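You operate a simulated robot arm through the tools that you are given. There is no shell and no other tool. Be economical: measure what you need, move in short steps, check, and stop when the job is done.

You run a simulated two-armed robot. Do the job below in one go: nothing can be reset, and whatever is moved stays where it is left.

## Task
Wind the woven cloth on by one pull of the cloth lever.
Fine: first press the yellow release button once and put the loom brake off; brake on again after; weave no row.

Only the result counts: the job must be done as asked and must still hold three seconds after the hand-in. Knocking over, shifting, dropping, spilling or breaking anything else fails it. Flat cloth is picked up by pressing the open fingertips on it (5 to 10 N) and closing them slowly along it; thin cloth reads only 2 to 8 mm in the jaws.

## Robot
Two 7-joint arms with three-finger grippers on one trunk, on a base that drives. Base frame: it is fixed to the floor where the robot stands at the start and does not move with it; the origin is under the middle of the robot, x ahead of it, y to its left, z up; the surface under the hand at the start is at about z = 800. Units: mm, degrees, N and s.
The left shoulder is at the start at [42, 154, 1007], the right one opposite. With the tool pointing down near the work surface each hand reaches from about 220 to 640 mm from the robot's upright axis, wherever it stands, measured 20 degrees to its own side. Places, roughly: cloth lever [300, 100, 900]; first lever [600, 500, 1200]; fourth lever [600, 200, 1200]; loom brake lever [300, 600, 900]; release button [700, 200, 1200]; second lever [600, 400, 1200]; table loom [700, 400, 1000]; third lever [600, 300, 1200]. Payload 2.69 kg a hand.
Tool frame (each hand has its own): the origin (TCP) lies between the finger pads and is the grasp point; the fingertips stand 29 mm ahead of it; z points along the fingers, y is the line along which they close. Largest opening 120 mm; the body of the gripper starts 78 mm behind the TCP.
Orientation is that of the tool frame in the base frame, as a unit quaternion [w, x, y, z]. With the fingers straight down and closing along the base's y, the tool's x points along the base's -x, its y along +y and its z along -z.

## Interface
- The arms move only by the tool nudge_tool. It takes "left_steps", "right_steps" or both (then of equal length, played together; a hand with none holds still); each is a list of rows, each a list of 6 numbers: the shift along the tool's x, y, z in units of 200 mm (1.0 is 200 mm), then the turn, a rotation vector about the tool's x, y, z in units of 90 degrees (1.0 is 90 degrees). In form: [[x, y, z, ax, ay, az], ...]. A call has 1 to 12 rows; each row is the pose to reach, as a shift and turn from the pose commanded when the call began, along the tool's axes at that moment. "left_claw" and "right_claw" are, for a hand that has rows, the finger opening in mm, from 0 to 120, set as the call begins (left out, the last holds). A call with a number of a shift or a turn outside -1 to 1 is refused whole. Each row takes 0.2 s and may step no farther than 50 mm and 8.6 degrees from the row before; otherwise, or with a gripper value out of range, the whole call is refused. A pose out of reach is approached as far as the arm can. The call stops where the force on the tool passes 90 N (or 10 N more than at its start, if that is more) or the arm is blocked; 0.2 s more then pass. Each finger halts on what it meets, pressing with about 35 N; the grip force reading is that of the motor and also rises with nothing between the fingers. The clock runs only during rows and for 0.2 s after the last one: add rows that repeat a pose to give the fingers time. The reply holds the time, the measured pose of the TCP, the force on the tool along the base axes, the opening and the grip force, in the units named above and with some noise, with the torque about the TCP (base axes, N m) and any sound that the robot's microphone picked up.
- Cameras (640 x 400 px; columns grow to the right, rows downward): "scene" is now at [136.1, 56.5, 1178.2]; the picture's right is [0.61, -0.79, 0.00], its down [-0.29, -0.23, -0.93] and it looks along [0.73, 0.57, -0.37] (base axes); focal length 214 px, centre (320, 200). "left" rides on the left gripper at [63, 0, -104] in its tool frame; the picture's right is [0.00, 1.00, 0.00], its down [-0.83, 0.00, -0.56] and it looks along [-0.56, 0.00, 0.83] (tool axes); focal length 275 px, centre (320, 200). "right" rides on the right gripper at [63, 0, -104] in its tool frame; the picture's right is [0.00, 1.00, 0.00], its down [-0.83, 0.00, -0.56] and it looks along [-0.56, 0.00, 0.83] (tool axes); focal length 275 px, centre (320, 200). There is no depth. A picture from a camera that has moved, and an enlarged one, comes with that camera's place and axes in the base frame and with its lens.
- snapshot(camera): a new picture of that camera. No time passes.
- lift_body(by): slides the trunk up (or, below 0, down) by that many mm; the arms and the scene camera ride with it, the base frame stays. It gives what a move gives, with no picture.
- drive_base(legs): drives the robot by 1 to 6 legs, each [ahead, left, turn to the left] in mm, mm and degrees, along the robot's own axes; the way and the turn of a leg run together, so that a leg with both is an arc; at most 1500 mm and 180 degrees a leg. The arms and the cameras ride along, it lands a little off, and it stops where it bumps. It gives what a move gives.
- head_to(pan, tilt): turns the head with the scene camera to pan (to the left, within 80 degrees either way) and tilt (down, from -29 to 69), counted from straight ahead of the robot. It gives what a move gives.
- inspect(camera, box): a new picture of the part [left, top, right, bottom] of that camera's present view, enlarged. No time passes.
- finish_job(): hands the job in; it is judged then, once.

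Work in short steps. Places have to be worked out from the pictures, the camera data and where the tool is seen: move nearer, look again, correct. Check each grasp and each placing, and mend what went wrong. You have 120 turns and 88 pictures in all, those below and enlarged ones among them. Open the grippers and draw the arms clear of the work before you hand the job in, unless the task says otherwise; then end with one line.

The tools are called after "Request:" by a JSON object that holds its "fn" and its "kwargs". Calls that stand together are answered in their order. nudge_tool: Moves the arms, as the interface text tells. Its arguments: {"type":"object","properties":{"left_steps":{"type":"array","items":{"type":"array","items":{"type":"number"}}},"left_claw":{"type":"number"},"right_steps":{"type":"array","items":{"type":"array","items":{"type":"number"}}},"right_claw":{"type":"number"}},"required":[]} The other tools are called the same way: lift_body (by) slides the trunk up or down; drive_base (legs) drives the base; head_to (pan, tilt) turns the head that bears the scene camera; snapshot (camera) takes a picture; inspect (camera, box) takes an enlarged picture of a part of a camera's view; finish_job () hands the job in.

At the start:

```text
t: 0.0
left_tool_pos: [371.1, 422.1, 1000.5]
left_orientation: [0.001, 0.0, 1.0, 0.0]
left_wrist_force: [1.2, -0.6, -0.7]
left_ft_torque: [-0.02, 0.01, 0.01]
left_width: 119.8
left_grip_force: 0.0
right_tool_pos: [341.4, 45.0, 999.3]
right_orientation: [0.0, 0.0, 1.0, 0.0]
right_wrist_force: [-0.1, 0.4, -0.9]
right_ft_torque: [0.0, 0.02, 0.01]
right_width: 119.8
right_grip_force: 0.0
trunk travel left (down, up): [-375.0, 63.0]
robot x, y, heading: [-1.2, 2.3, -0.1]
head pan, tilt: [37.9, 21.6]
```

scene: 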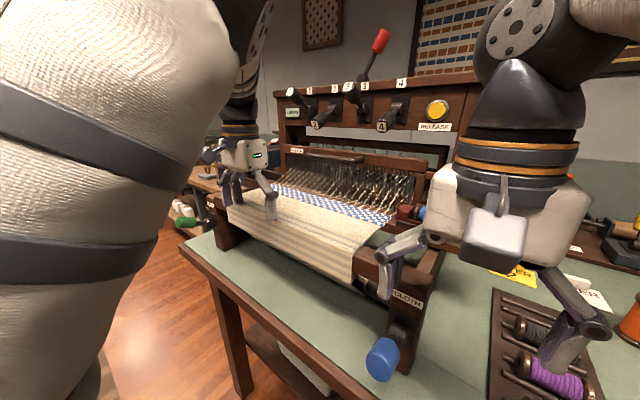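
right: 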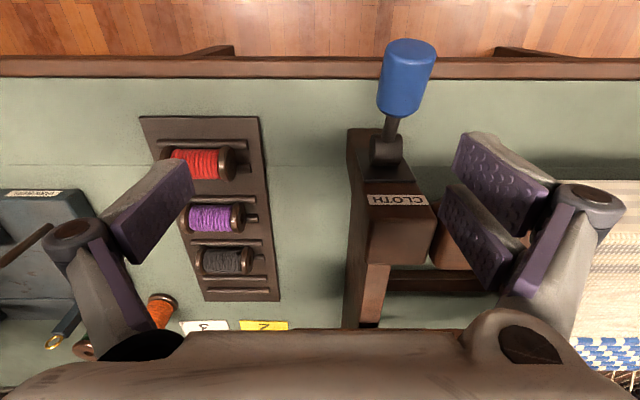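
left: 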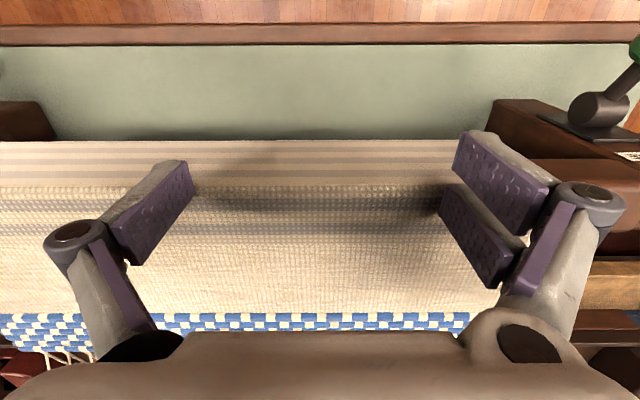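

I take enlarged looks at the loom head, the brake lever and the cloth lever before any move.

Request:
{"fn": "inspect", "kwargs": {"camera": "scene", "box": [260, 20, 480, 160]}}

Request:
{"fn": "inspect", "kwargs": {"camera": "scene", "box": [160, 130, 320, 240]}}

Request:
{"fn": "inspect", "kwargs": {"camera": "scene", "box": [340, 220, 480, 390]}}

```text
2.86 times, centred on (370, 90) of scene
camera zoom: at [136.1, 56.5, 1178.2], right [0.61, -0.79, 0.0], down [-0.29, -0.23, -0.93], along [0.73, 0.57, -0.37], focal length 613 px, centre (177, 514)
```

zoom: 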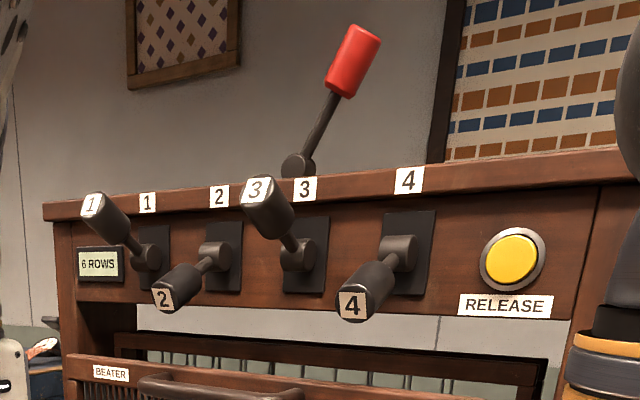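

```text
3.64 times, centred on (240, 185) of scene
camera zoom: at [136.1, 56.5, 1178.2], right [0.61, -0.79, 0.0], down [-0.29, -0.23, -0.93], along [0.73, 0.57, -0.37], focal length 780 px, centre (611, 254)
```

zoom: 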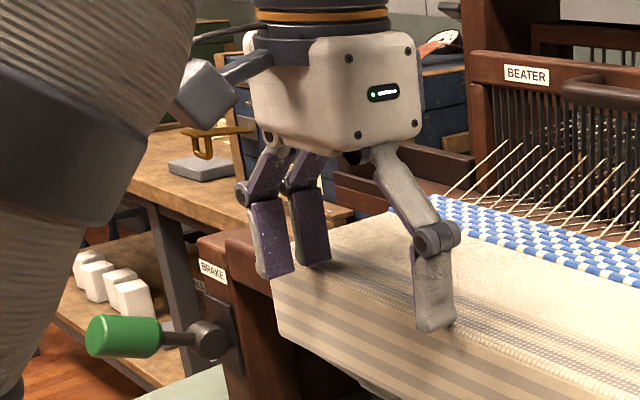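

```text
2.35 times, centred on (410, 305) of scene
camera zoom: at [136.1, 56.5, 1178.2], right [0.61, -0.79, 0.0], down [-0.29, -0.23, -0.93], along [0.73, 0.57, -0.37], focal length 505 px, centre (108, -47)
```

zoom: 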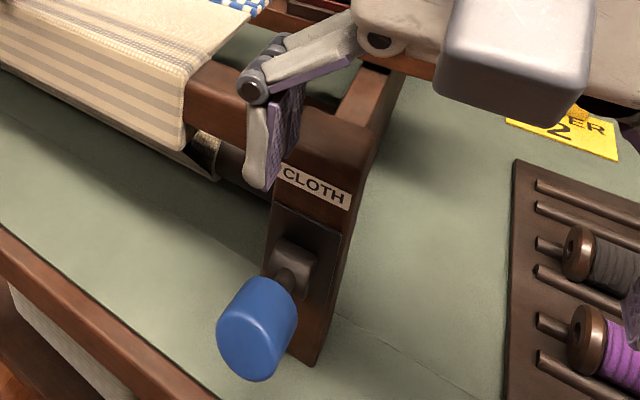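

The cloth lever knob works out at about (310, 99, 913) on a pivot at about (373, 100, 888), and the brake knob at about (304, 604, 931). I move the left hand over the brake to read its plate.

Request:
{"fn": "nudge_tool", "kwargs": {"left_steps": [[0.125, 0.2, -0.05, 0, 0, 0], [0.25, 0.4, -0.1, 0, 0, 0], [0.375, 0.6, -0.1, 0, 0, 0], [0.45, 0.8, -0.1, 0, 0, 0]]}}

Request:
{"fn": "snapshot", "kwargs": {"camera": "left"}}

Request:
{"fn": "snapshot", "kwargs": {"camera": "scene"}}

```text
t: 1.0
left_tool_pos: [282.6, 582.1, 1019.5]
left_orientation: [0.0, 0.001, 1.0, -0.001]
left_wrist_force: [-0.1, 0.4, 0.2]
left_ft_torque: [-0.04, -0.04, -0.02]
left_width: 119.8
left_grip_force: 0.0
right_tool_pos: [339.6, 46.0, 1000.6]
right_orientation: [0.0, 0.0, 1.0, 0.0]
right_wrist_force: [-0.1, -0.6, -0.8]
right_ft_torque: [0.01, 0.02, 0.01]
right_width: 120.2
right_grip_force: 0.1
trunk travel left (down, up): [-375.0, 63.0]
robot x, y, heading: [-1.9, -0.1, 0.1]
head pan, tilt: [37.9, 21.6]
```

```text
81 pictures are left
camera left: at [220.3, 580.5, 1124.0], right [0.01, 1.0, 0.0], down [0.83, 0.0, 0.56], along [0.56, 0.0, -0.83], focal length 275 px, centre (320, 200)
```

left: 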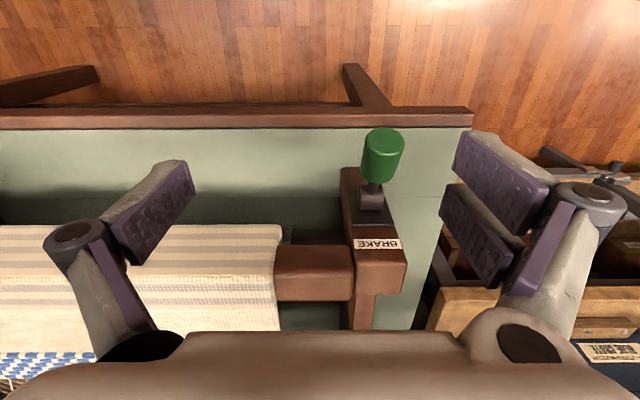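

```text
80 pictures are left
camera scene: at [136.0, 57.2, 1178.1], right [0.61, -0.79, 0.0], down [-0.29, -0.23, -0.93], along [0.73, 0.57, -0.37], focal length 214 px, centre (320, 200)
```

scene: 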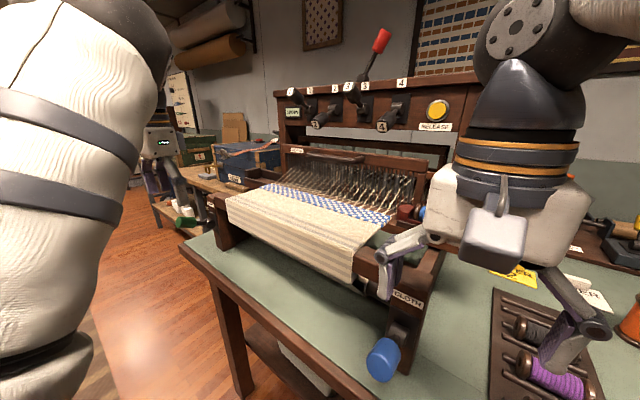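

The brake knob is at about (312, 629, 922) with its pivot near (370, 631, 897). I look closer at the plate for marks.

Request:
{"fn": "inspect", "kwargs": {"camera": "left", "box": [320, 110, 440, 270]}}

Request:
{"fn": "inspect", "kwargs": {"camera": "scene", "box": [165, 170, 275, 270]}}

Request:
{"fn": "inspect", "kwargs": {"camera": "right", "box": [330, 30, 450, 230]}}

```text
2.50 times, centred on (380, 190) of left
camera zoom: at [220.3, 580.5, 1124.0], right [0.01, 1.0, 0.0], down [0.83, 0.0, 0.56], along [0.56, 0.0, -0.83], focal length 688 px, centre (170, 225)
```

zoom: 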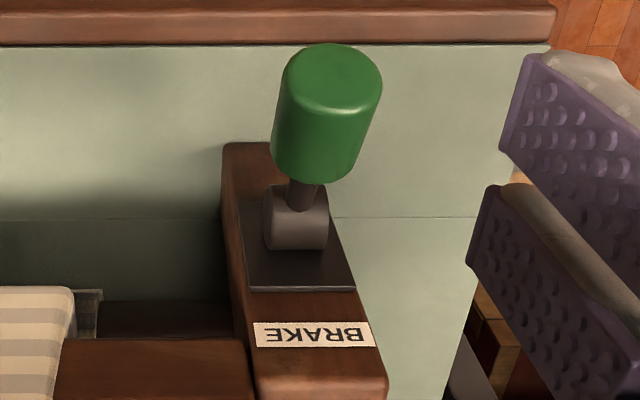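

```text
4.00 times, centred on (220, 220) of scene
camera zoom: at [136.0, 57.2, 1178.1], right [0.61, -0.79, 0.0], down [-0.29, -0.23, -0.93], along [0.73, 0.57, -0.37], focal length 858 px, centre (720, 120)
```

zoom: 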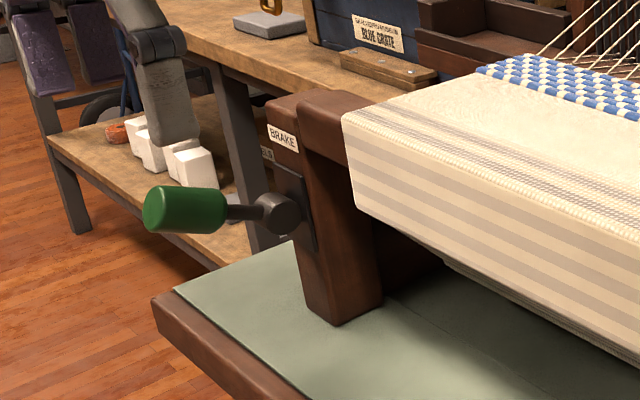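

```text
2.00 times, centred on (390, 130) of right
camera zoom: at [277.3, 46.5, 1103.6], right [0.0, 1.0, 0.0], down [0.83, 0.0, 0.56], along [0.56, 0.0, -0.83], focal length 551 px, centre (180, 340)
```

zoom: 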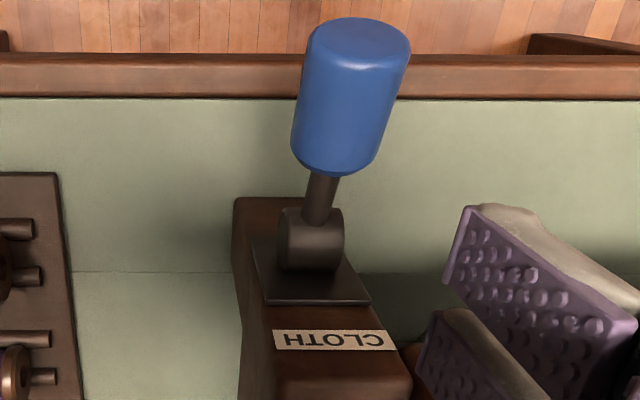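

No marks show, so the brake's way must be found by feel later. First the button: I close the right fingers, raise the right hand and turn it to point ahead.

Request:
{"fn": "nudge_tool", "kwargs": {"right_steps": [[-0.02, 0.02, -0.2, 0, 0, 0], [-0.05, 0.05, -0.4, 0, -0.09, 0], [-0.1, 0.1, -0.55, 0, -0.18, 0], [-0.15, 0.15, -0.7, 0, -0.27, 0], [-0.2, 0.2, -0.8, 0, -0.36, 0], [-0.25, 0.25, -0.85, 0, -0.45, 0], [-0.3, 0.3, -0.87, 0, -0.54, 0], [-0.35, 0.35, -0.89, 0, -0.63, 0], [-0.4, 0.4, -0.9, 0, -0.72, 0], [-0.45, 0.45, -0.91, 0, -0.81, 0], [-0.5, 0.5, -0.92, 0, -0.9, 0], [-0.55, 0.52, -0.925, 0, -0.99, 0]], "right_claw": 0}}

Request:
{"fn": "snapshot", "kwargs": {"camera": "right"}}

Request:
{"fn": "snapshot", "kwargs": {"camera": "scene"}}

```text
t: 3.6
left_tool_pos: [283.2, 579.4, 1019.0]
left_orientation: [0.001, 0.0, 1.0, 0.0]
left_wrist_force: [-0.6, 0.1, 0.0]
left_ft_torque: [0.01, 0.03, 0.0]
left_width: 120.3
left_grip_force: 0.1
right_tool_pos: [452.2, 148.5, 1187.7]
right_orientation: [0.703, 0.002, 0.711, 0.002]
right_wrist_force: [-1.3, 0.1, 0.9]
right_ft_torque: [-0.01, 0.0, -0.02]
right_width: 0.2
right_grip_force: 28.3
trunk travel left (down, up): [-375.0, 63.0]
robot x, y, heading: [2.3, -0.3, -0.1]
head pan, tilt: [37.9, 21.6]
```

```text
76 pictures are left
camera right: at [346.8, 148.1, 1125.0], right [0.0, 1.0, 0.0], down [-0.55, 0.0, 0.84], along [0.84, 0.0, 0.55], focal length 275 px, centre (320, 200)
```

right: 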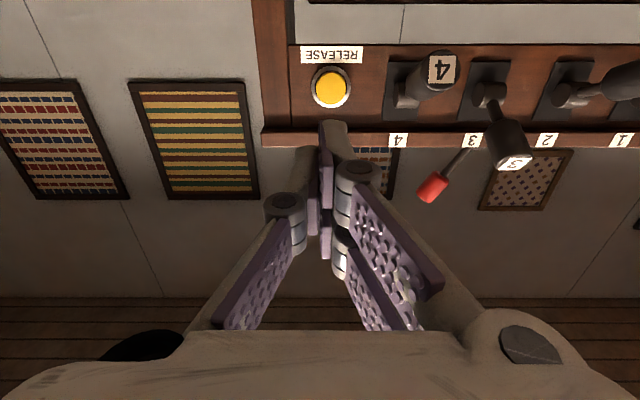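

```text
75 pictures are left
camera scene: at [119.2, 73.1, 1176.2], right [0.8, -0.61, 0.0], down [-0.24, -0.31, -0.92], along [0.56, 0.73, -0.39], focal length 214 px, centre (320, 200)
```

scene: 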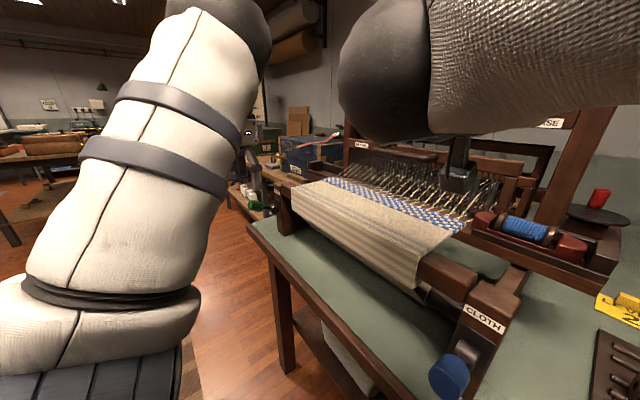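

The right hand is pointing ahead, and the button triangulates to about (655, 159, 1184). I line up and go to about 20 mm short of it.

Request:
{"fn": "nudge_tool", "kwargs": {"right_steps": [[0.01, 0.03, 0.2, 0, 0, 0], [0.02, 0.055, 0.4, 0, 0, 0], [0.02, 0.055, 0.6, 0, 0, 0], [0.02, 0.055, 0.73, 0, 0, 0], [0.02, 0.055, 0.73, 0, 0, 0]]}}

Request:
{"fn": "snapshot", "kwargs": {"camera": "right"}}

Request:
{"fn": "snapshot", "kwargs": {"camera": "scene"}}

```text
t: 4.8
left_tool_pos: [282.6, 578.2, 1018.7]
left_orientation: [-0.001, 0.001, 1.0, 0.0]
left_wrist_force: [0.2, 0.1, 0.6]
left_ft_torque: [-0.03, 0.01, -0.02]
left_width: 119.8
left_grip_force: 0.0
right_tool_pos: [599.5, 159.0, 1179.3]
right_orientation: [0.702, 0.0, 0.712, 0.0]
right_wrist_force: [-0.3, 0.7, 0.0]
right_ft_torque: [0.04, 0.02, 0.03]
right_width: 0.0
right_grip_force: 28.8
trunk travel left (down, up): [-375.0, 63.0]
robot x, y, heading: [-0.8, 0.1, 0.1]
head pan, tilt: [37.9, 21.6]
```

```text
74 pictures are left
camera right: at [493.9, 159.2, 1117.5], right [0.0, 1.0, 0.0], down [-0.54, 0.0, 0.84], along [0.84, 0.0, 0.54], focal length 275 px, centre (320, 200)
```

right: 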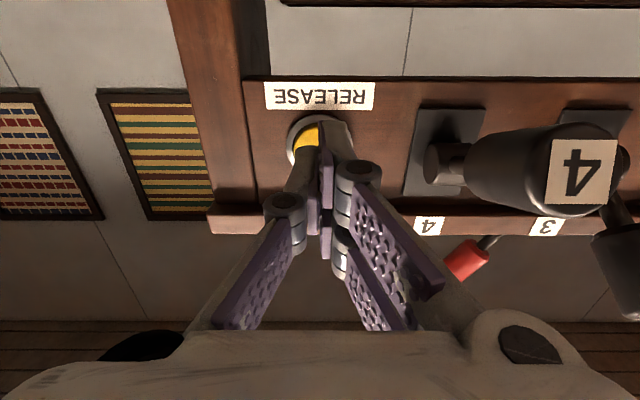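

```text
73 pictures are left
camera scene: at [135.8, 56.4, 1178.3], right [0.61, -0.79, 0.0], down [-0.29, -0.23, -0.93], along [0.73, 0.57, -0.37], focal length 214 px, centre (320, 200)
```

scene: 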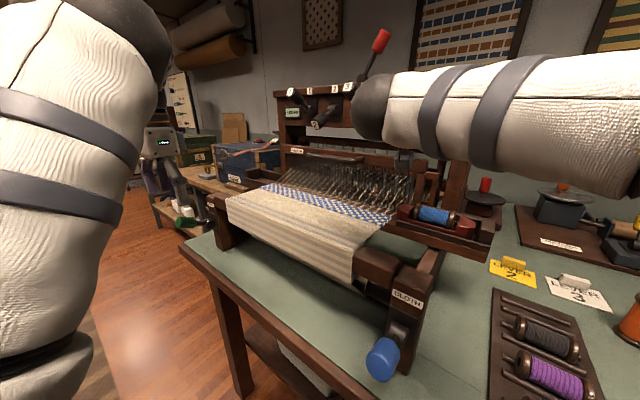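

The fingertips are lined up with the button face, with lever 4 about 30 mm clear of the gripper body. I advance slowly until contact.

Request:
{"fn": "nudge_tool", "kwargs": {"right_steps": [[0, 0, 0.04, 0, 0, 0], [0, 0, 0.07, 0, 0, 0], [0, 0, 0.1, 0, 0, 0], [0, 0, 0.12, 0, 0, 0]]}}

Request:
{"fn": "inspect", "kwargs": {"camera": "right", "box": [240, 60, 400, 260]}}

```text
t: 5.8
left_tool_pos: [284.2, 579.2, 1018.6]
left_orientation: [-0.001, 0.0, 1.0, 0.0]
left_wrist_force: [1.0, 0.2, -0.3]
left_ft_torque: [0.01, 0.02, -0.02]
left_width: 120.3
left_grip_force: 0.0
right_tool_pos: [623.6, 144.1, 1178.3]
right_orientation: [0.703, 0.008, 0.711, 0.0]
right_wrist_force: [1.2, -0.2, -0.8]
right_ft_torque: [0.0, 0.01, 0.01]
right_width: 0.1
right_grip_force: 28.6
right hand out of reach, approached as far as the arm can: row 1, 2, 3, 4
trunk travel left (down, up): [-375.0, 63.0]
robot x, y, heading: [-3.3, 0.9, -0.1]
head pan, tilt: [37.9, 21.6]
```

```text
2.00 times, centred on (320, 160) of right
camera zoom: at [518.5, 146.0, 1115.1], right [0.01, 1.0, 0.01], down [-0.55, 0.0, 0.84], along [0.84, -0.01, 0.55], focal length 551 px, centre (320, 280)
```

zoom: 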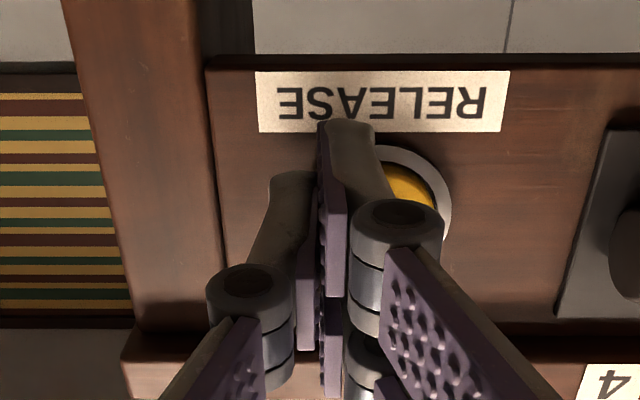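

The right arm is at its reach limit and drifted aside, with no contact. I back the right hand off 70 mm, then drive the base 45 mm ahead.

Request:
{"fn": "nudge_tool", "kwargs": {"right_steps": [[0, 0.0, 0, 0, 0, 0], [0, 0.0, -0.2, 0, 0, 0], [0, 0.0, -0.4, 0, 0, 0]]}}

Request:
{"fn": "drive_base", "kwargs": {"legs": [[45, 0, 0]]}}

Request:
{"fn": "snapshot", "kwargs": {"camera": "right"}}

```text
t: 6.6
left_tool_pos: [281.3, 580.0, 1019.5]
left_orientation: [0.001, 0.0, 1.0, 0.0]
left_wrist_force: [0.0, 0.3, 0.1]
left_ft_torque: [-0.02, -0.03, 0.0]
left_width: 119.9
left_grip_force: 0.0
right_tool_pos: [536.7, 155.9, 1170.6]
right_orientation: [0.702, 0.0, 0.712, -0.001]
right_wrist_force: [0.5, 1.1, 0.9]
right_ft_torque: [0.02, 0.0, -0.01]
right_width: 0.1
right_grip_force: 28.6
trunk travel left (down, up): [-375.0, 63.0]
robot x, y, heading: [-0.0, -2.0, 0.1]
head pan, tilt: [37.9, 21.6]
```

```text
t: 7.5
left_tool_pos: [326.6, 580.3, 1019.5]
left_orientation: [0.0, 0.001, 1.0, 0.0]
left_wrist_force: [0.5, -1.1, -0.9]
left_ft_torque: [-0.02, 0.0, -0.02]
left_width: 119.7
left_grip_force: 0.1
right_tool_pos: [583.4, 155.3, 1171.9]
right_orientation: [0.701, 0.0, 0.713, 0.0]
right_wrist_force: [1.0, 0.5, -0.9]
right_ft_torque: [-0.01, -0.04, 0.01]
right_width: 0.1
right_grip_force: 28.3
trunk travel left (down, up): [-375.0, 63.0]
robot x, y, heading: [42.3, 2.1, -0.0]
head pan, tilt: [37.9, 21.6]
```

```text
71 pictures are left
camera right: at [478.2, 155.6, 1109.5], right [0.0, 1.0, 0.0], down [-0.54, 0.0, 0.84], along [0.84, 0.0, 0.54], focal length 275 px, centre (320, 200)
```

right: 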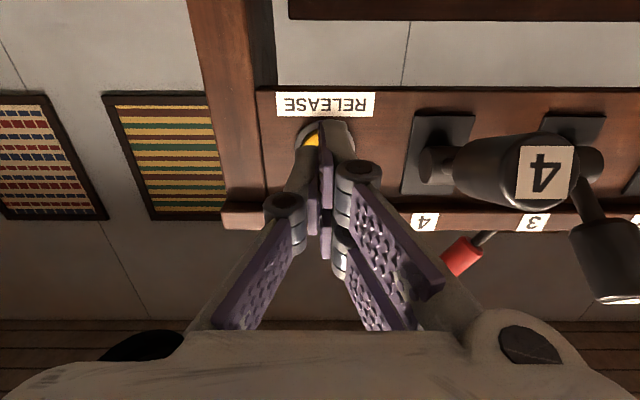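

The base moved cleanly; the button is at about (655, 159, 1181). I correct height and side and creep forward.

Request:
{"fn": "nudge_tool", "kwargs": {"right_steps": [[-0.05, 0.018, 0.05, 0, 0, 0], [-0.05, 0.018, 0.12, 0, 0, 0], [-0.05, 0.018, 0.15, 0, 0, 0], [-0.05, 0.018, 0.175, 0, 0, 0], [-0.05, 0.018, 0.2, 0, 0, 0]]}}

Request:
{"fn": "inspect", "kwargs": {"camera": "right", "box": [240, 60, 400, 260]}}

```text
t: 8.7
left_tool_pos: [326.8, 579.7, 1019.4]
left_orientation: [0.0, 0.0, 1.0, 0.0]
left_wrist_force: [0.9, 0.3, -0.6]
left_ft_torque: [-0.01, -0.02, 0.01]
left_width: 120.0
left_grip_force: 0.0
right_tool_pos: [623.3, 158.4, 1181.5]
right_orientation: [0.701, -0.001, 0.713, 0.001]
right_wrist_force: [-0.1, 0.9, -0.1]
right_ft_torque: [-0.03, -0.01, 0.02]
right_width: 0.0
right_grip_force: 28.1
trunk travel left (down, up): [-375.0, 63.0]
robot x, y, heading: [42.4, -0.9, 0.1]
head pan, tilt: [37.9, 21.6]
```

```text
2.00 times, centred on (320, 160) of right
camera zoom: at [517.8, 158.5, 1119.9], right [0.0, 1.0, 0.0], down [-0.54, 0.0, 0.84], along [0.84, 0.0, 0.54], focal length 551 px, centre (320, 280)
```

zoom: 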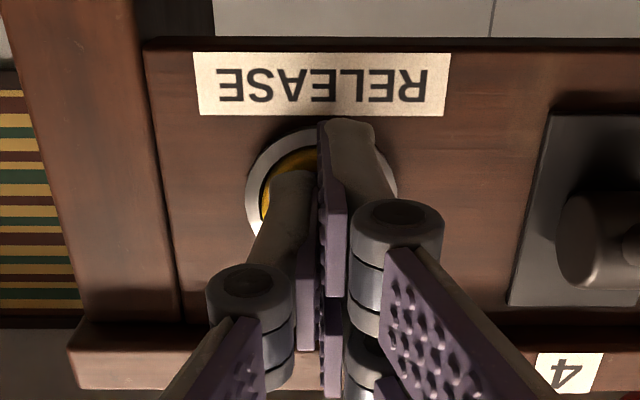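

Tips and button centre coincide in view, no contact yet. I press on in 3 mm rows.

Request:
{"fn": "nudge_tool", "kwargs": {"right_steps": [[0, 0, 0.015, 0, 0, 0], [0, 0, 0.03, 0, 0, 0], [0, 0, 0.045, 0, 0, 0]]}}

```text
t: 9.5
left_tool_pos: [325.6, 580.1, 1019.6]
left_orientation: [0.001, 0.0, 1.0, 0.0]
left_wrist_force: [0.1, -0.8, 0.2]
left_ft_torque: [-0.02, -0.04, -0.01]
left_width: 120.4
left_grip_force: 0.1
right_tool_pos: [629.0, 160.1, 1182.1]
right_orientation: [0.702, 0.0, 0.713, 0.0]
right_wrist_force: [-6.1, -0.7, -2.1]
right_ft_torque: [0.03, -0.02, -0.04]
right_width: 6.1
right_grip_force: 28.3
trunk travel left (down, up): [-375.0, 63.0]
robot x, y, heading: [43.3, -4.8, -0.2]
head pan, tilt: [37.9, 21.6]
heard: click
```

A click with 6 N of push: the button was pressed. I draw straight back and look.

Request:
{"fn": "nudge_tool", "kwargs": {"right_steps": [[0, 0, -0.1, 0, 0, 0], [0, 0, -0.3, 0, 0, 0], [0, 0, -0.5, 0, 0, 0]]}}

Request:
{"fn": "snapshot", "kwargs": {"camera": "right"}}

Request:
{"fn": "snapshot", "kwargs": {"camera": "scene"}}

```text
t: 10.3
left_tool_pos: [327.3, 579.6, 1019.2]
left_orientation: [0.0, 0.0, 1.0, 0.001]
left_wrist_force: [-0.4, 0.2, 0.2]
left_ft_torque: [0.06, 0.01, 0.02]
left_width: 119.9
left_grip_force: 0.0
right_tool_pos: [532.8, 159.9, 1183.4]
right_orientation: [0.701, 0.001, 0.713, 0.0]
right_wrist_force: [0.4, -0.9, -0.1]
right_ft_torque: [0.01, -0.02, -0.03]
right_width: 0.0
right_grip_force: 28.7
trunk travel left (down, up): [-375.0, 63.0]
robot x, y, heading: [46.1, -2.6, 0.2]
head pan, tilt: [37.9, 21.6]
```

```text
69 pictures are left
camera right: at [427.5, 158.8, 1121.8], right [0.0, 1.0, 0.0], down [-0.54, 0.0, 0.84], along [0.84, 0.0, 0.54], focal length 275 px, centre (320, 200)
```

right: 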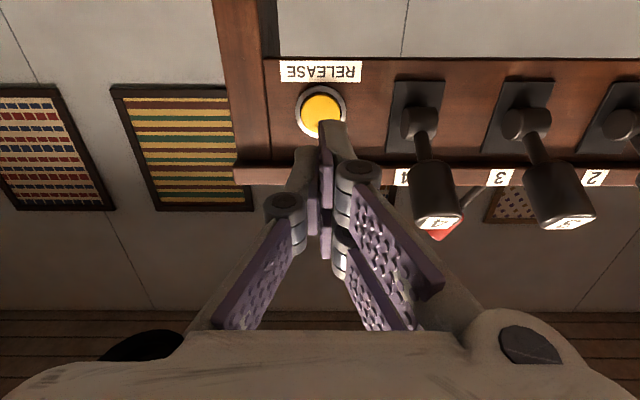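

```text
68 pictures are left
camera scene: at [180.2, 56.7, 1179.3], right [0.62, -0.79, 0.0], down [-0.28, -0.22, -0.93], along [0.73, 0.58, -0.36], focal length 214 px, centre (320, 200)
```

scene: 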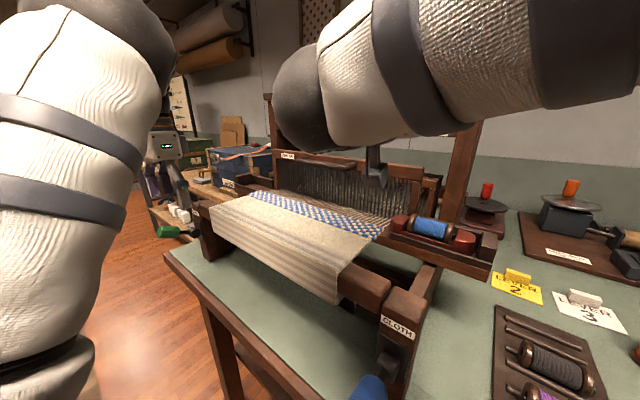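

All four levers now stand up, so the release worked. Next I put the closed left fingers just above the brake knob.

Request:
{"fn": "nudge_tool", "kwargs": {"left_steps": [[0.05, 0.12, 0, 0, 0, 0], [0.095, 0.245, 0.0, 0, 0, 0], [0.095, 0.245, 0.1, 0, 0, 0], [0.095, 0.245, 0.17, 0, 0, 0]], "left_claw": 0}}

Request:
{"fn": "snapshot", "kwargs": {"camera": "left"}}

Request:
{"fn": "inspect", "kwargs": {"camera": "scene", "box": [120, 120, 240, 270]}}

```text
t: 11.3
left_tool_pos: [308.4, 629.4, 985.4]
left_orientation: [0.0, 0.0, 1.0, 0.0]
left_wrist_force: [-0.8, -0.4, 0.4]
left_ft_torque: [-0.05, 0.0, 0.01]
left_width: 0.0
left_grip_force: 29.0
right_tool_pos: [532.6, 158.9, 1184.2]
right_orientation: [0.702, 0.0, 0.712, 0.0]
right_wrist_force: [-0.5, 0.0, -0.3]
right_ft_torque: [-0.02, 0.01, 0.0]
right_width: 0.1
right_grip_force: 28.7
trunk travel left (down, up): [-375.0, 63.0]
robot x, y, heading: [43.3, -2.2, 0.1]
head pan, tilt: [37.9, 21.6]
```

```text
67 pictures are left
camera left: at [246.9, 628.5, 1089.6], right [0.0, 1.0, 0.0], down [0.83, 0.0, 0.56], along [0.56, 0.0, -0.83], focal length 275 px, centre (320, 200)
```

left: 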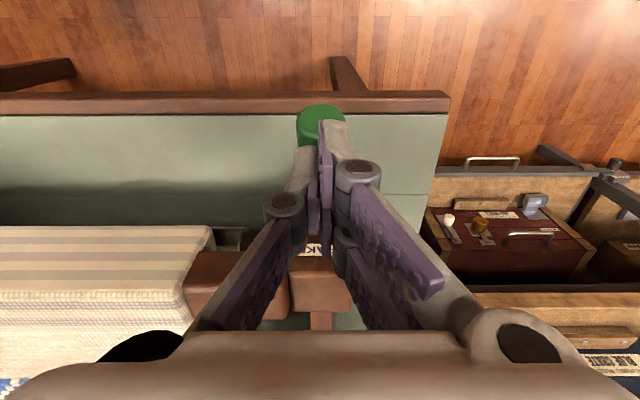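

```text
2.67 times, centred on (180, 195) of scene
camera zoom: at [179.8, 57.6, 1179.4], right [0.62, -0.78, 0.0], down [-0.28, -0.22, -0.93], along [0.73, 0.58, -0.36], focal length 572 px, centre (693, 213)
```

zoom: 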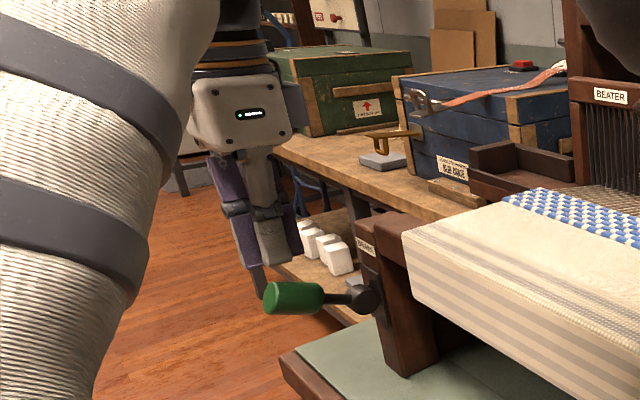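

The tips sit right over the knob (about 20 mm above). I press down slowly to see whether the lever gives.

Request:
{"fn": "nudge_tool", "kwargs": {"left_steps": [[0, 0, 0.06, 0, 0, 0], [0, 0, 0.1, 0, 0, 0], [0, 0, 0.125, 0, 0, 0], [0, 0, 0.15, 0, 0, 0], [0, 0, 0.175, 0, 0, 0]]}}

Request:
{"fn": "inspect", "kwargs": {"camera": "scene", "box": [120, 120, 240, 270]}}

```text
t: 12.5
left_tool_pos: [307.9, 628.8, 950.8]
left_orientation: [0.0, 0.0, 1.0, -0.001]
left_wrist_force: [-0.2, 0.2, 1.4]
left_ft_torque: [0.04, 0.01, 0.0]
left_width: 0.0
left_grip_force: 28.5
right_tool_pos: [531.2, 159.4, 1183.5]
right_orientation: [0.702, 0.0, 0.712, 0.001]
right_wrist_force: [-1.0, 0.4, 0.4]
right_ft_torque: [-0.03, 0.0, 0.02]
right_width: 0.3
right_grip_force: 28.3
trunk travel left (down, up): [-375.0, 63.0]
robot x, y, heading: [42.2, 1.3, -0.0]
head pan, tilt: [37.9, 21.6]
```

```text
2.67 times, centred on (180, 195) of scene
camera zoom: at [179.7, 57.4, 1179.3], right [0.62, -0.78, 0.0], down [-0.28, -0.22, -0.93], along [0.73, 0.58, -0.36], focal length 572 px, centre (693, 213)
```

zoom: 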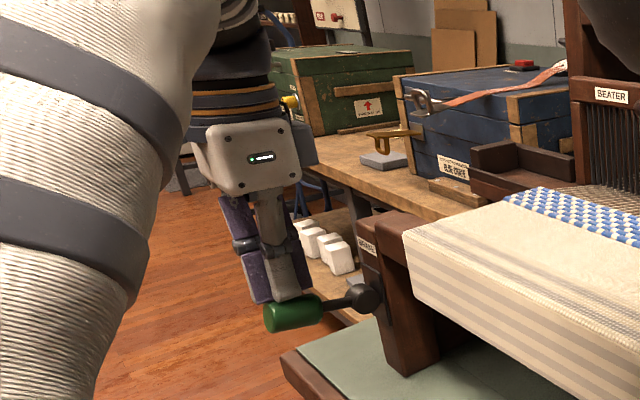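

The lever gives easily downwards. I go on down until it clicks or stops.

Request:
{"fn": "nudge_tool", "kwargs": {"left_steps": [[0, 0, 0.04, 0, 0, 0], [0, 0, 0.08, 0, 0, 0], [0, 0, 0.12, 0, 0, 0], [0, 0, 0.15, 0, 0, 0]]}}

Request:
{"fn": "inspect", "kwargs": {"camera": "scene", "box": [120, 120, 240, 270]}}

```text
t: 13.5
left_tool_pos: [306.7, 628.8, 921.2]
left_orientation: [0.0, 0.0, 1.0, 0.0]
left_wrist_force: [0.6, -0.6, -0.6]
left_ft_torque: [0.02, -0.02, -0.02]
left_width: 0.0
left_grip_force: 28.0
right_tool_pos: [533.7, 161.1, 1184.6]
right_orientation: [0.701, 0.001, 0.713, 0.0]
right_wrist_force: [0.4, 0.1, -0.4]
right_ft_torque: [-0.03, 0.03, -0.01]
right_width: 0.1
right_grip_force: 28.1
trunk travel left (down, up): [-375.0, 63.0]
robot x, y, heading: [46.0, 2.3, -0.1]
head pan, tilt: [37.9, 21.6]
```

```text
2.67 times, centred on (180, 195) of scene
camera zoom: at [179.7, 57.5, 1179.3], right [0.62, -0.78, 0.0], down [-0.28, -0.22, -0.93], along [0.73, 0.58, -0.36], focal length 572 px, centre (693, 213)
```

zoom: 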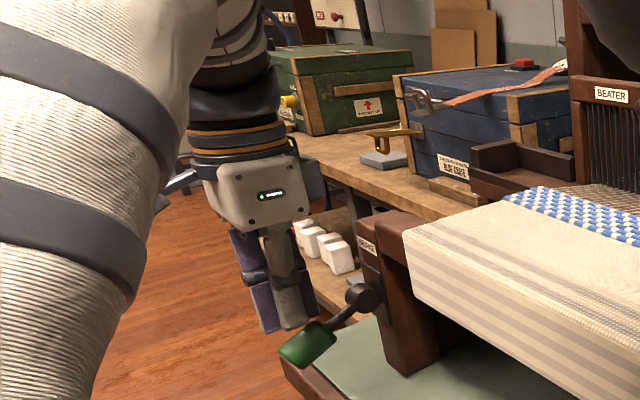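

The knob has dropped to about z = 868, mirrored below level and ahead of the fingers, as if snapped over. I feel a few mm further to check that it is at its stop.

Request:
{"fn": "nudge_tool", "kwargs": {"left_steps": [[0, 0, 0.02, 0, 0, 0], [0, 0, 0.04, 0, 0, 0], [0, 0, 0.055, 0, 0, 0], [0, 0, 0.07, 0, 0, 0]]}}

Request:
{"fn": "inspect", "kwargs": {"camera": "scene", "box": [120, 120, 240, 270]}}

```text
t: 14.5
left_tool_pos: [306.9, 628.5, 914.5]
left_orientation: [0.005, 0.0, 1.0, 0.008]
left_wrist_force: [-3.7, 11.0, 68.7]
left_ft_torque: [0.32, -0.81, 0.41]
left_width: 0.1
left_grip_force: 28.3
right_tool_pos: [529.0, 156.5, 1187.7]
right_orientation: [0.703, 0.001, 0.711, 0.002]
right_wrist_force: [-0.1, 0.2, 0.2]
right_ft_torque: [0.03, -0.02, 0.01]
right_width: 0.2
right_grip_force: 28.9
trunk travel left (down, up): [-375.0, 63.0]
robot x, y, heading: [40.4, 3.3, -0.1]
head pan, tilt: [37.9, 21.6]
```

```text
2.67 times, centred on (180, 195) of scene
camera zoom: at [176.4, 53.3, 1180.8], right [0.62, -0.78, 0.0], down [-0.28, -0.22, -0.94], along [0.73, 0.59, -0.35], focal length 572 px, centre (693, 213)
```

zoom: 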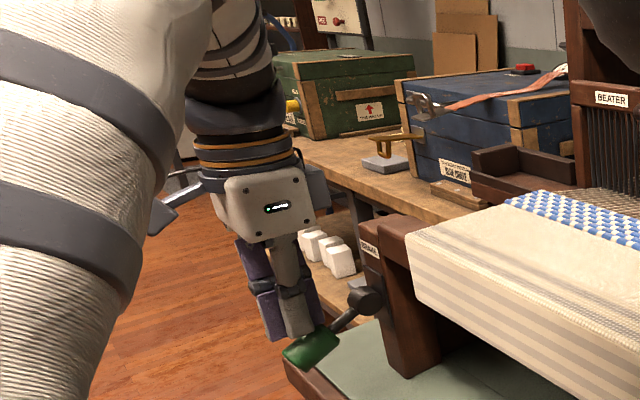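

The stop is felt (69 N), so the brake is at its lower end. I lift the left hand clear and bring the right hand back, turning it to point down over the cloth lever.

Request:
{"fn": "nudge_tool", "kwargs": {"left_steps": [[0, 0, -0.03, 0, 0, 0], [0, 0, -0.1, 0, 0, 0], [0, 0, -0.2, 0, 0, 0], [0, 0, -0.3, 0, 0, 0], [0, 0, -0.4, 0, 0, 0], [0, 0, -0.4, 0, 0, 0], [0, 0, -0.4, 0, 0, 0], [0, 0, -0.4, 0, 0, 0], [0, 0, -0.4, 0, 0, 0], [0, 0, -0.4, 0, 0, 0], [0, 0, -0.4, 0, 0, 0], [0, 0, -0.4, 0, 0, 0]], "right_steps": [[0, -0.03, -0.07, 0, 0.09, 0], [0, -0.06, -0.14, 0, 0.18, 0], [0, -0.1, -0.2, 0, 0.27, 0], [0, -0.14, -0.26, 0, 0.36, 0], [0, -0.18, -0.32, 0, 0.45, 0], [0, -0.22, -0.38, 0, 0.54, 0], [0.02, -0.26, -0.45, 0, 0.63, 0], [0.05, -0.3, -0.52, 0, 0.72, 0], [0.1, -0.34, -0.6, 0, 0.81, 0], [0.2, -0.39, -0.68, 0, 0.9, 0], [0.3, -0.44, -0.75, 0, 0.99, 0], [0.43, -0.48, -0.8, 0, 0.99, 0]]}}

Request:
{"fn": "snapshot", "kwargs": {"camera": "right"}}

Request:
{"fn": "snapshot", "kwargs": {"camera": "scene"}}

```text
t: 17.1
left_tool_pos: [307.8, 628.9, 985.9]
left_orientation: [0.001, 0.0, 1.0, 0.001]
left_wrist_force: [-0.2, -0.2, 0.6]
left_ft_torque: [0.01, 0.03, -0.03]
left_width: 0.0
left_grip_force: 28.5
right_tool_pos: [370.2, 65.0, 1100.4]
right_orientation: [-0.001, 0.0, 1.0, 0.001]
right_wrist_force: [0.4, 0.0, 0.7]
right_ft_torque: [0.01, 0.01, -0.01]
right_width: 0.0
right_grip_force: 28.8
trunk travel left (down, up): [-375.0, 63.0]
robot x, y, heading: [42.7, 2.5, -0.3]
head pan, tilt: [37.9, 21.6]
```

```text
62 pictures are left
camera right: at [308.3, 63.6, 1203.7], right [0.0, 1.0, 0.0], down [0.83, 0.0, 0.55], along [0.55, 0.0, -0.83], focal length 275 px, centre (320, 200)
```

right: 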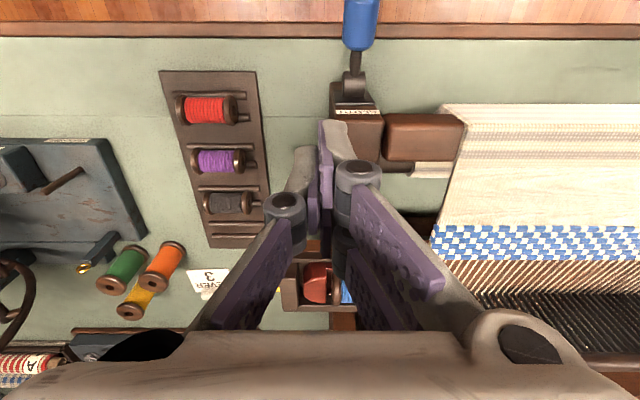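

```text
61 pictures are left
camera scene: at [180.2, 56.1, 1178.2], right [0.61, -0.79, 0.0], down [-0.29, -0.23, -0.93], along [0.73, 0.57, -0.37], focal length 214 px, centre (320, 200)
```

scene: 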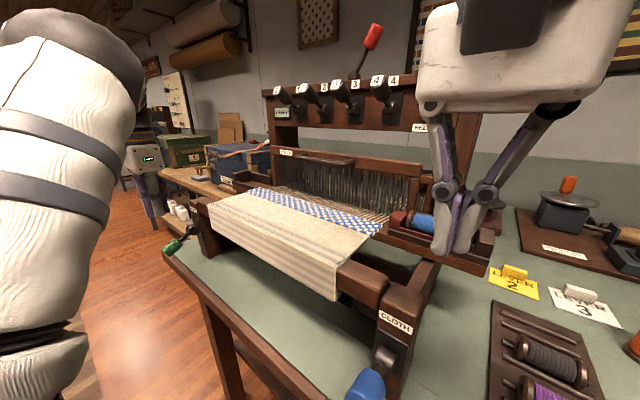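

The brake knob stays low, and the cloth knob again reads (311, 99, 913). I bring the closed right fingers above it.

Request:
{"fn": "nudge_tool", "kwargs": {"right_steps": [[0.12, 0.06, 0.05, 0, 0, 0], [0.24, 0.12, 0.15, 0, 0, 0], [0.31, 0.17, 0.3, 0, 0, 0], [0.31, 0.17, 0.45, 0, 0, 0], [0.31, 0.17, 0.58, 0, 0, 0], [0.31, 0.17, 0.6, 0, 0, 0]]}}

Request:
{"fn": "inspect", "kwargs": {"camera": "right", "box": [220, 50, 420, 250]}}

Request:
{"fn": "snapshot", "kwargs": {"camera": "scene"}}

```text
t: 18.5
left_tool_pos: [308.0, 629.5, 984.8]
left_orientation: [0.0, -0.001, 1.0, 0.0]
left_wrist_force: [0.5, -0.7, 0.8]
left_ft_torque: [-0.02, -0.02, 0.01]
left_width: 0.0
left_grip_force: 29.0
right_tool_pos: [308.6, 98.6, 978.3]
right_orientation: [0.0, 0.0, 1.0, 0.0]
right_wrist_force: [-0.5, -0.4, 0.3]
right_ft_torque: [0.02, 0.03, -0.01]
right_width: 0.2
right_grip_force: 28.3
trunk travel left (down, up): [-375.0, 63.0]
robot x, y, heading: [45.6, -2.9, -0.0]
head pan, tilt: [37.9, 21.6]
```

```text
2.00 times, centred on (320, 150) of right
camera zoom: at [245.7, 97.5, 1082.7], right [0.0, 1.0, 0.0], down [0.83, 0.0, 0.56], along [0.56, 0.0, -0.83], focal length 551 px, centre (320, 300)
```

zoom: 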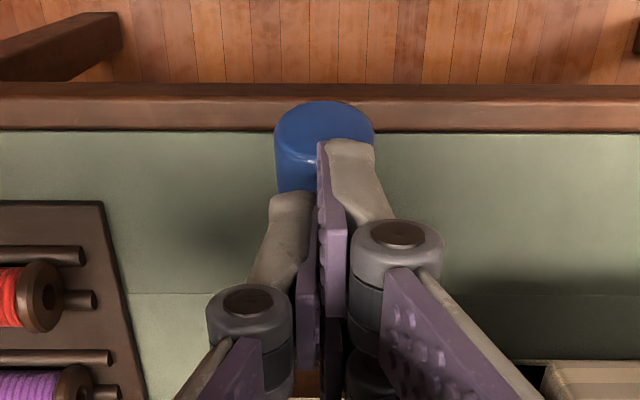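

```text
59 pictures are left
camera scene: at [180.3, 56.5, 1178.2], right [0.61, -0.79, 0.0], down [-0.29, -0.23, -0.93], along [0.73, 0.57, -0.37], focal length 214 px, centre (320, 200)
```

scene: 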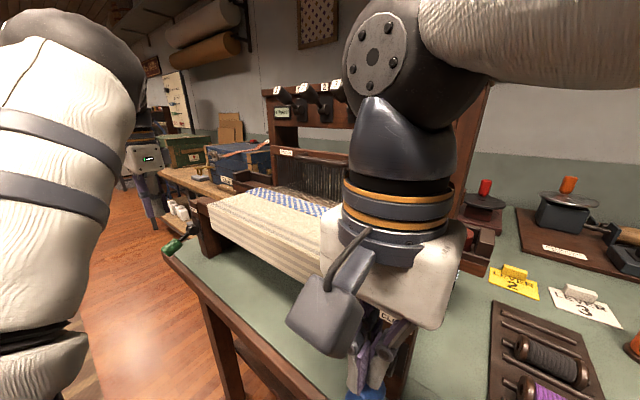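

The tips are over the cloth knob. I pull the lever down in one steady stroke toward its stop.

Request:
{"fn": "nudge_tool", "kwargs": {"right_steps": [[0, 0, 0.06, 0, 0, 0], [0, 0, 0.11, 0, 0, 0], [0, 0, 0.16, 0, 0, 0], [0, 0, 0.21, 0, 0, 0], [0, 0, 0.25, 0, 0, 0], [0, 0, 0.28, 0, 0, 0], [0, 0, 0.3, 0, 0, 0], [0, 0, 0.315, 0, 0, 0]]}}

Request:
{"fn": "snapshot", "kwargs": {"camera": "right"}}

Request:
{"fn": "snapshot", "kwargs": {"camera": "scene"}}

```text
t: 20.3
left_tool_pos: [306.6, 628.1, 987.8]
left_orientation: [0.001, 0.0, 1.0, -0.001]
left_wrist_force: [0.2, -0.4, 0.7]
left_ft_torque: [-0.01, 0.04, 0.0]
left_width: 0.0
left_grip_force: 28.2
right_tool_pos: [309.4, 98.6, 918.3]
right_orientation: [0.003, 0.0, 1.0, 0.002]
right_wrist_force: [1.2, -4.3, 31.6]
right_ft_torque: [-0.07, -0.44, 0.13]
right_width: 0.0
right_grip_force: 28.6
trunk travel left (down, up): [-375.0, 63.0]
robot x, y, heading: [43.8, 5.4, 0.0]
head pan, tilt: [37.9, 21.6]
```

```text
58 pictures are left
camera right: at [245.2, 96.8, 1022.1], right [0.0, 1.0, 0.0], down [0.83, 0.0, 0.56], along [0.56, 0.01, -0.83], focal length 275 px, centre (320, 200)
```

right: 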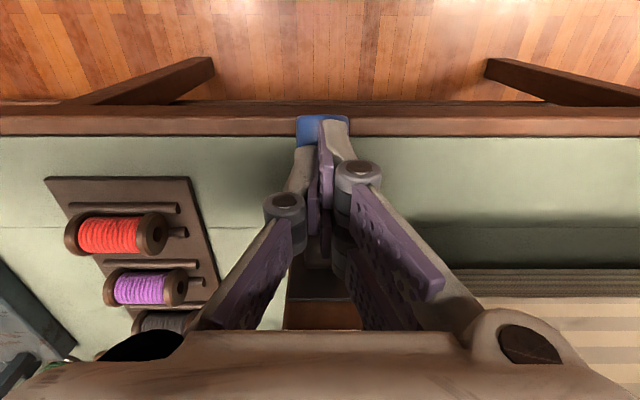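

```text
57 pictures are left
camera scene: at [179.2, 55.6, 1178.8], right [0.61, -0.79, 0.0], down [-0.29, -0.23, -0.93], along [0.73, 0.57, -0.37], focal length 214 px, centre (320, 200)
```

scene: 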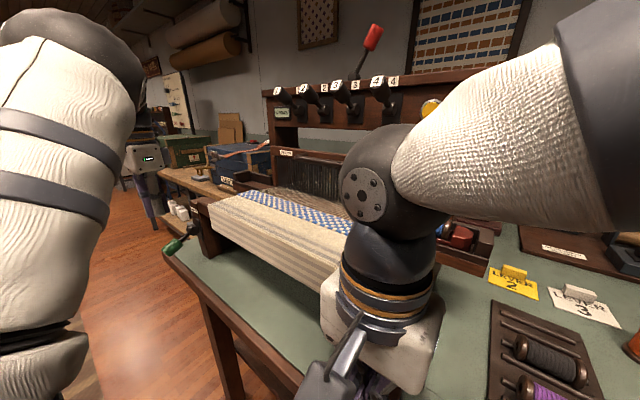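

The lever met its stop (32 N at the same height as the brake's). I lift the right hand clear and look at the lever and the cloth.

Request:
{"fn": "nudge_tool", "kwargs": {"right_steps": [[0, 0, -0.05, 0, 0, 0], [0, 0, -0.2, 0, 0, 0], [0, 0, -0.4, 0, 0, 0], [-0.1, -0.1, -0.6, 0, 0, 0], [-0.2, -0.25, -0.7, 0, 0, 0], [-0.2, -0.4, -0.8, 0, 0, 0]]}}

Request:
{"fn": "snapshot", "kwargs": {"camera": "scene"}}

Request:
{"fn": "snapshot", "kwargs": {"camera": "right"}}

```text
t: 21.7
left_tool_pos: [307.5, 628.7, 986.6]
left_orientation: [0.0, 0.0, 1.0, 0.0]
left_wrist_force: [-0.4, -0.1, 0.7]
left_ft_torque: [0.01, 0.01, 0.0]
left_width: 0.0
left_grip_force: 28.4
right_tool_pos: [348.4, 16.7, 1079.1]
right_orientation: [0.0, 0.0, 1.0, 0.0]
right_wrist_force: [0.0, -0.9, 0.3]
right_ft_torque: [0.05, 0.03, -0.01]
right_width: 0.0
right_grip_force: 28.6
trunk travel left (down, up): [-375.0, 63.0]
robot x, y, heading: [47.7, -3.4, 0.1]
head pan, tilt: [37.9, 21.6]
```

```text
56 pictures are left
camera scene: at [180.1, 55.9, 1178.3], right [0.61, -0.79, 0.0], down [-0.29, -0.23, -0.93], along [0.73, 0.57, -0.37], focal length 214 px, centre (320, 200)
```

scene: 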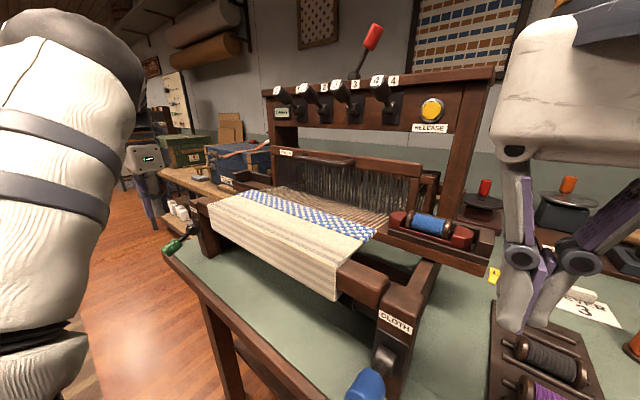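

```text
55 pictures are left
camera right: at [285.9, 16.2, 1181.8], right [-0.01, 1.0, 0.0], down [0.83, 0.0, 0.56], along [0.56, 0.0, -0.83], focal length 275 px, centre (320, 200)
```

right: 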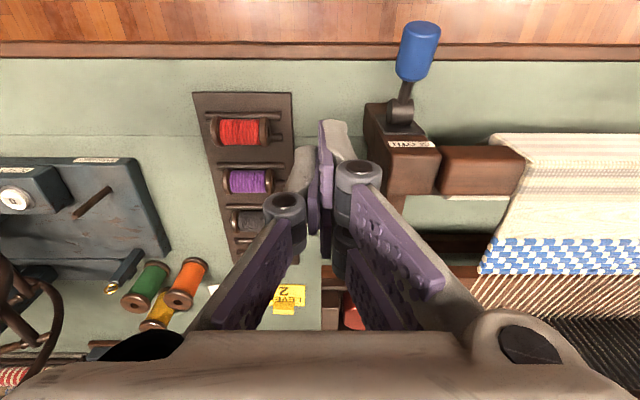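

The lever sprang back and the cloth edge has moved toward the front by one step. Now I open the left fingers and look at the brake knob, so as to grip it and lift it back on.

Request:
{"fn": "nudge_tool", "kwargs": {"left_steps": [[0, 0, 0, 0, 0, 0], [0, 0, 0, 0, 0, 0], [0, 0, 0, 0, 0, 0]], "left_claw": 75}}

Request:
{"fn": "snapshot", "kwargs": {"camera": "left"}}

Request:
{"fn": "inspect", "kwargs": {"camera": "scene", "box": [120, 120, 240, 270]}}

```text
t: 22.5
left_tool_pos: [307.5, 628.2, 986.2]
left_orientation: [0.0, 0.001, 1.0, 0.001]
left_wrist_force: [-0.5, 0.6, 0.0]
left_ft_torque: [0.02, -0.02, 0.0]
left_width: 75.2
left_grip_force: 0.1
right_tool_pos: [349.7, 18.3, 1078.3]
right_orientation: [0.0, 0.0, 1.0, 0.0]
right_wrist_force: [-0.4, -0.3, -0.4]
right_ft_torque: [-0.01, 0.03, 0.01]
right_width: 0.1
right_grip_force: 28.2
trunk travel left (down, up): [-375.0, 63.0]
robot x, y, heading: [44.3, -0.9, 0.0]
head pan, tilt: [37.9, 21.6]
```

```text
54 pictures are left
camera left: at [246.4, 628.6, 1090.6], right [0.0, 1.0, 0.0], down [0.83, 0.0, 0.56], along [0.56, 0.0, -0.83], focal length 275 px, centre (320, 200)
```

left: 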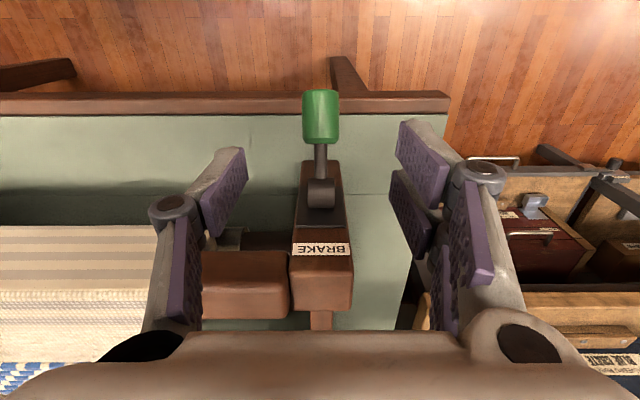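

```text
2.67 times, centred on (180, 195) of scene
camera zoom: at [180.3, 56.4, 1178.2], right [0.61, -0.79, 0.0], down [-0.29, -0.23, -0.93], along [0.73, 0.57, -0.37], focal length 572 px, centre (693, 213)
```

zoom: 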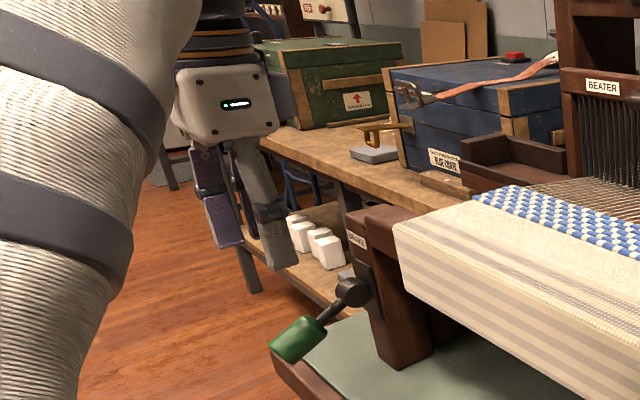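

The knob is at (313, 629, 868), centred between the fingers. I lower the open fingers around it.

Request:
{"fn": "nudge_tool", "kwargs": {"left_steps": [[-0.02, 0.0, 0.15, 0, 0, 0], [-0.02, 0, 0.3, 0, 0, 0], [-0.02, 0, 0.42, 0, 0, 0], [-0.02, 0, 0.52, 0, 0, 0], [-0.02, 0, 0.58, 0, 0, 0]]}}

Request:
{"fn": "snapshot", "kwargs": {"camera": "left"}}

Request:
{"fn": "inspect", "kwargs": {"camera": "scene", "box": [120, 120, 240, 270]}}

```text
t: 23.7
left_tool_pos: [311.5, 628.3, 870.6]
left_orientation: [0.001, 0.0, 1.0, 0.0]
left_wrist_force: [1.1, -0.3, -0.3]
left_ft_torque: [0.0, 0.0, -0.04]
left_width: 75.1
left_grip_force: 0.0
right_tool_pos: [347.8, 17.7, 1078.4]
right_orientation: [0.001, 0.0, 1.0, 0.0]
right_wrist_force: [1.6, -0.4, 0.0]
right_ft_torque: [0.01, 0.0, 0.0]
right_width: 0.0
right_grip_force: 28.1
trunk travel left (down, up): [-375.0, 63.0]
robot x, y, heading: [43.9, 4.8, 0.1]
head pan, tilt: [37.9, 21.6]
```

```text
52 pictures are left
camera left: at [249.7, 628.6, 975.1], right [0.0, 1.0, 0.0], down [0.83, 0.0, 0.56], along [0.56, 0.0, -0.83], focal length 275 px, centre (320, 200)
```

left: 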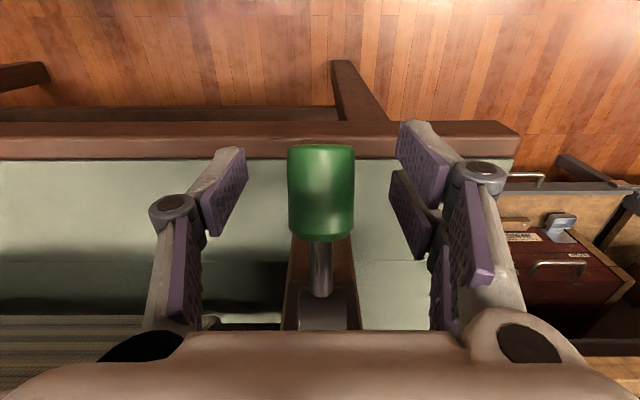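

```text
2.67 times, centred on (180, 195) of scene
camera zoom: at [180.4, 56.6, 1178.2], right [0.61, -0.79, 0.0], down [-0.29, -0.23, -0.93], along [0.73, 0.57, -0.37], focal length 572 px, centre (693, 213)
```

zoom: 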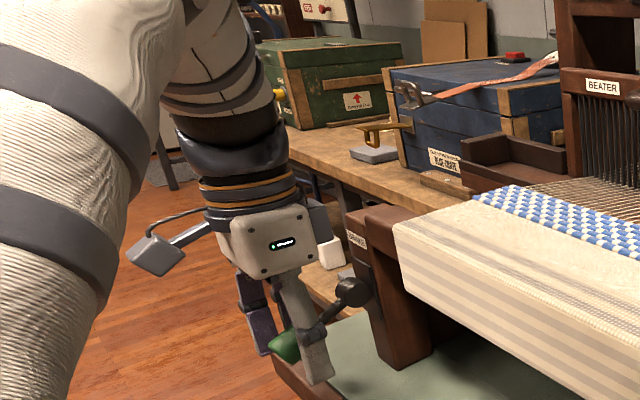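

The fingers straddle the knob evenly. I close on it.

Request:
{"fn": "nudge_tool", "kwargs": {"left_steps": [[0, 0, 0, 0, 0, 0], [0, 0, 0, 0, 0, 0], [0, 0, 0, 0, 0, 0]], "left_claw": 0}}

```text
t: 24.5
left_tool_pos: [312.8, 630.5, 870.2]
left_orientation: [0.0, 0.001, 1.0, 0.0]
left_wrist_force: [0.6, 2.8, 1.5]
left_ft_torque: [0.05, -0.05, 0.08]
left_width: 28.1
left_grip_force: 45.0
right_tool_pos: [348.5, 18.0, 1078.3]
right_orientation: [0.0, 0.0, 1.0, 0.0]
right_wrist_force: [0.0, -0.8, -0.3]
right_ft_torque: [0.0, 0.03, -0.02]
right_width: 0.0
right_grip_force: 28.5
trunk travel left (down, up): [-375.0, 63.0]
robot x, y, heading: [45.0, 2.3, 0.3]
head pan, tilt: [37.9, 21.6]
```

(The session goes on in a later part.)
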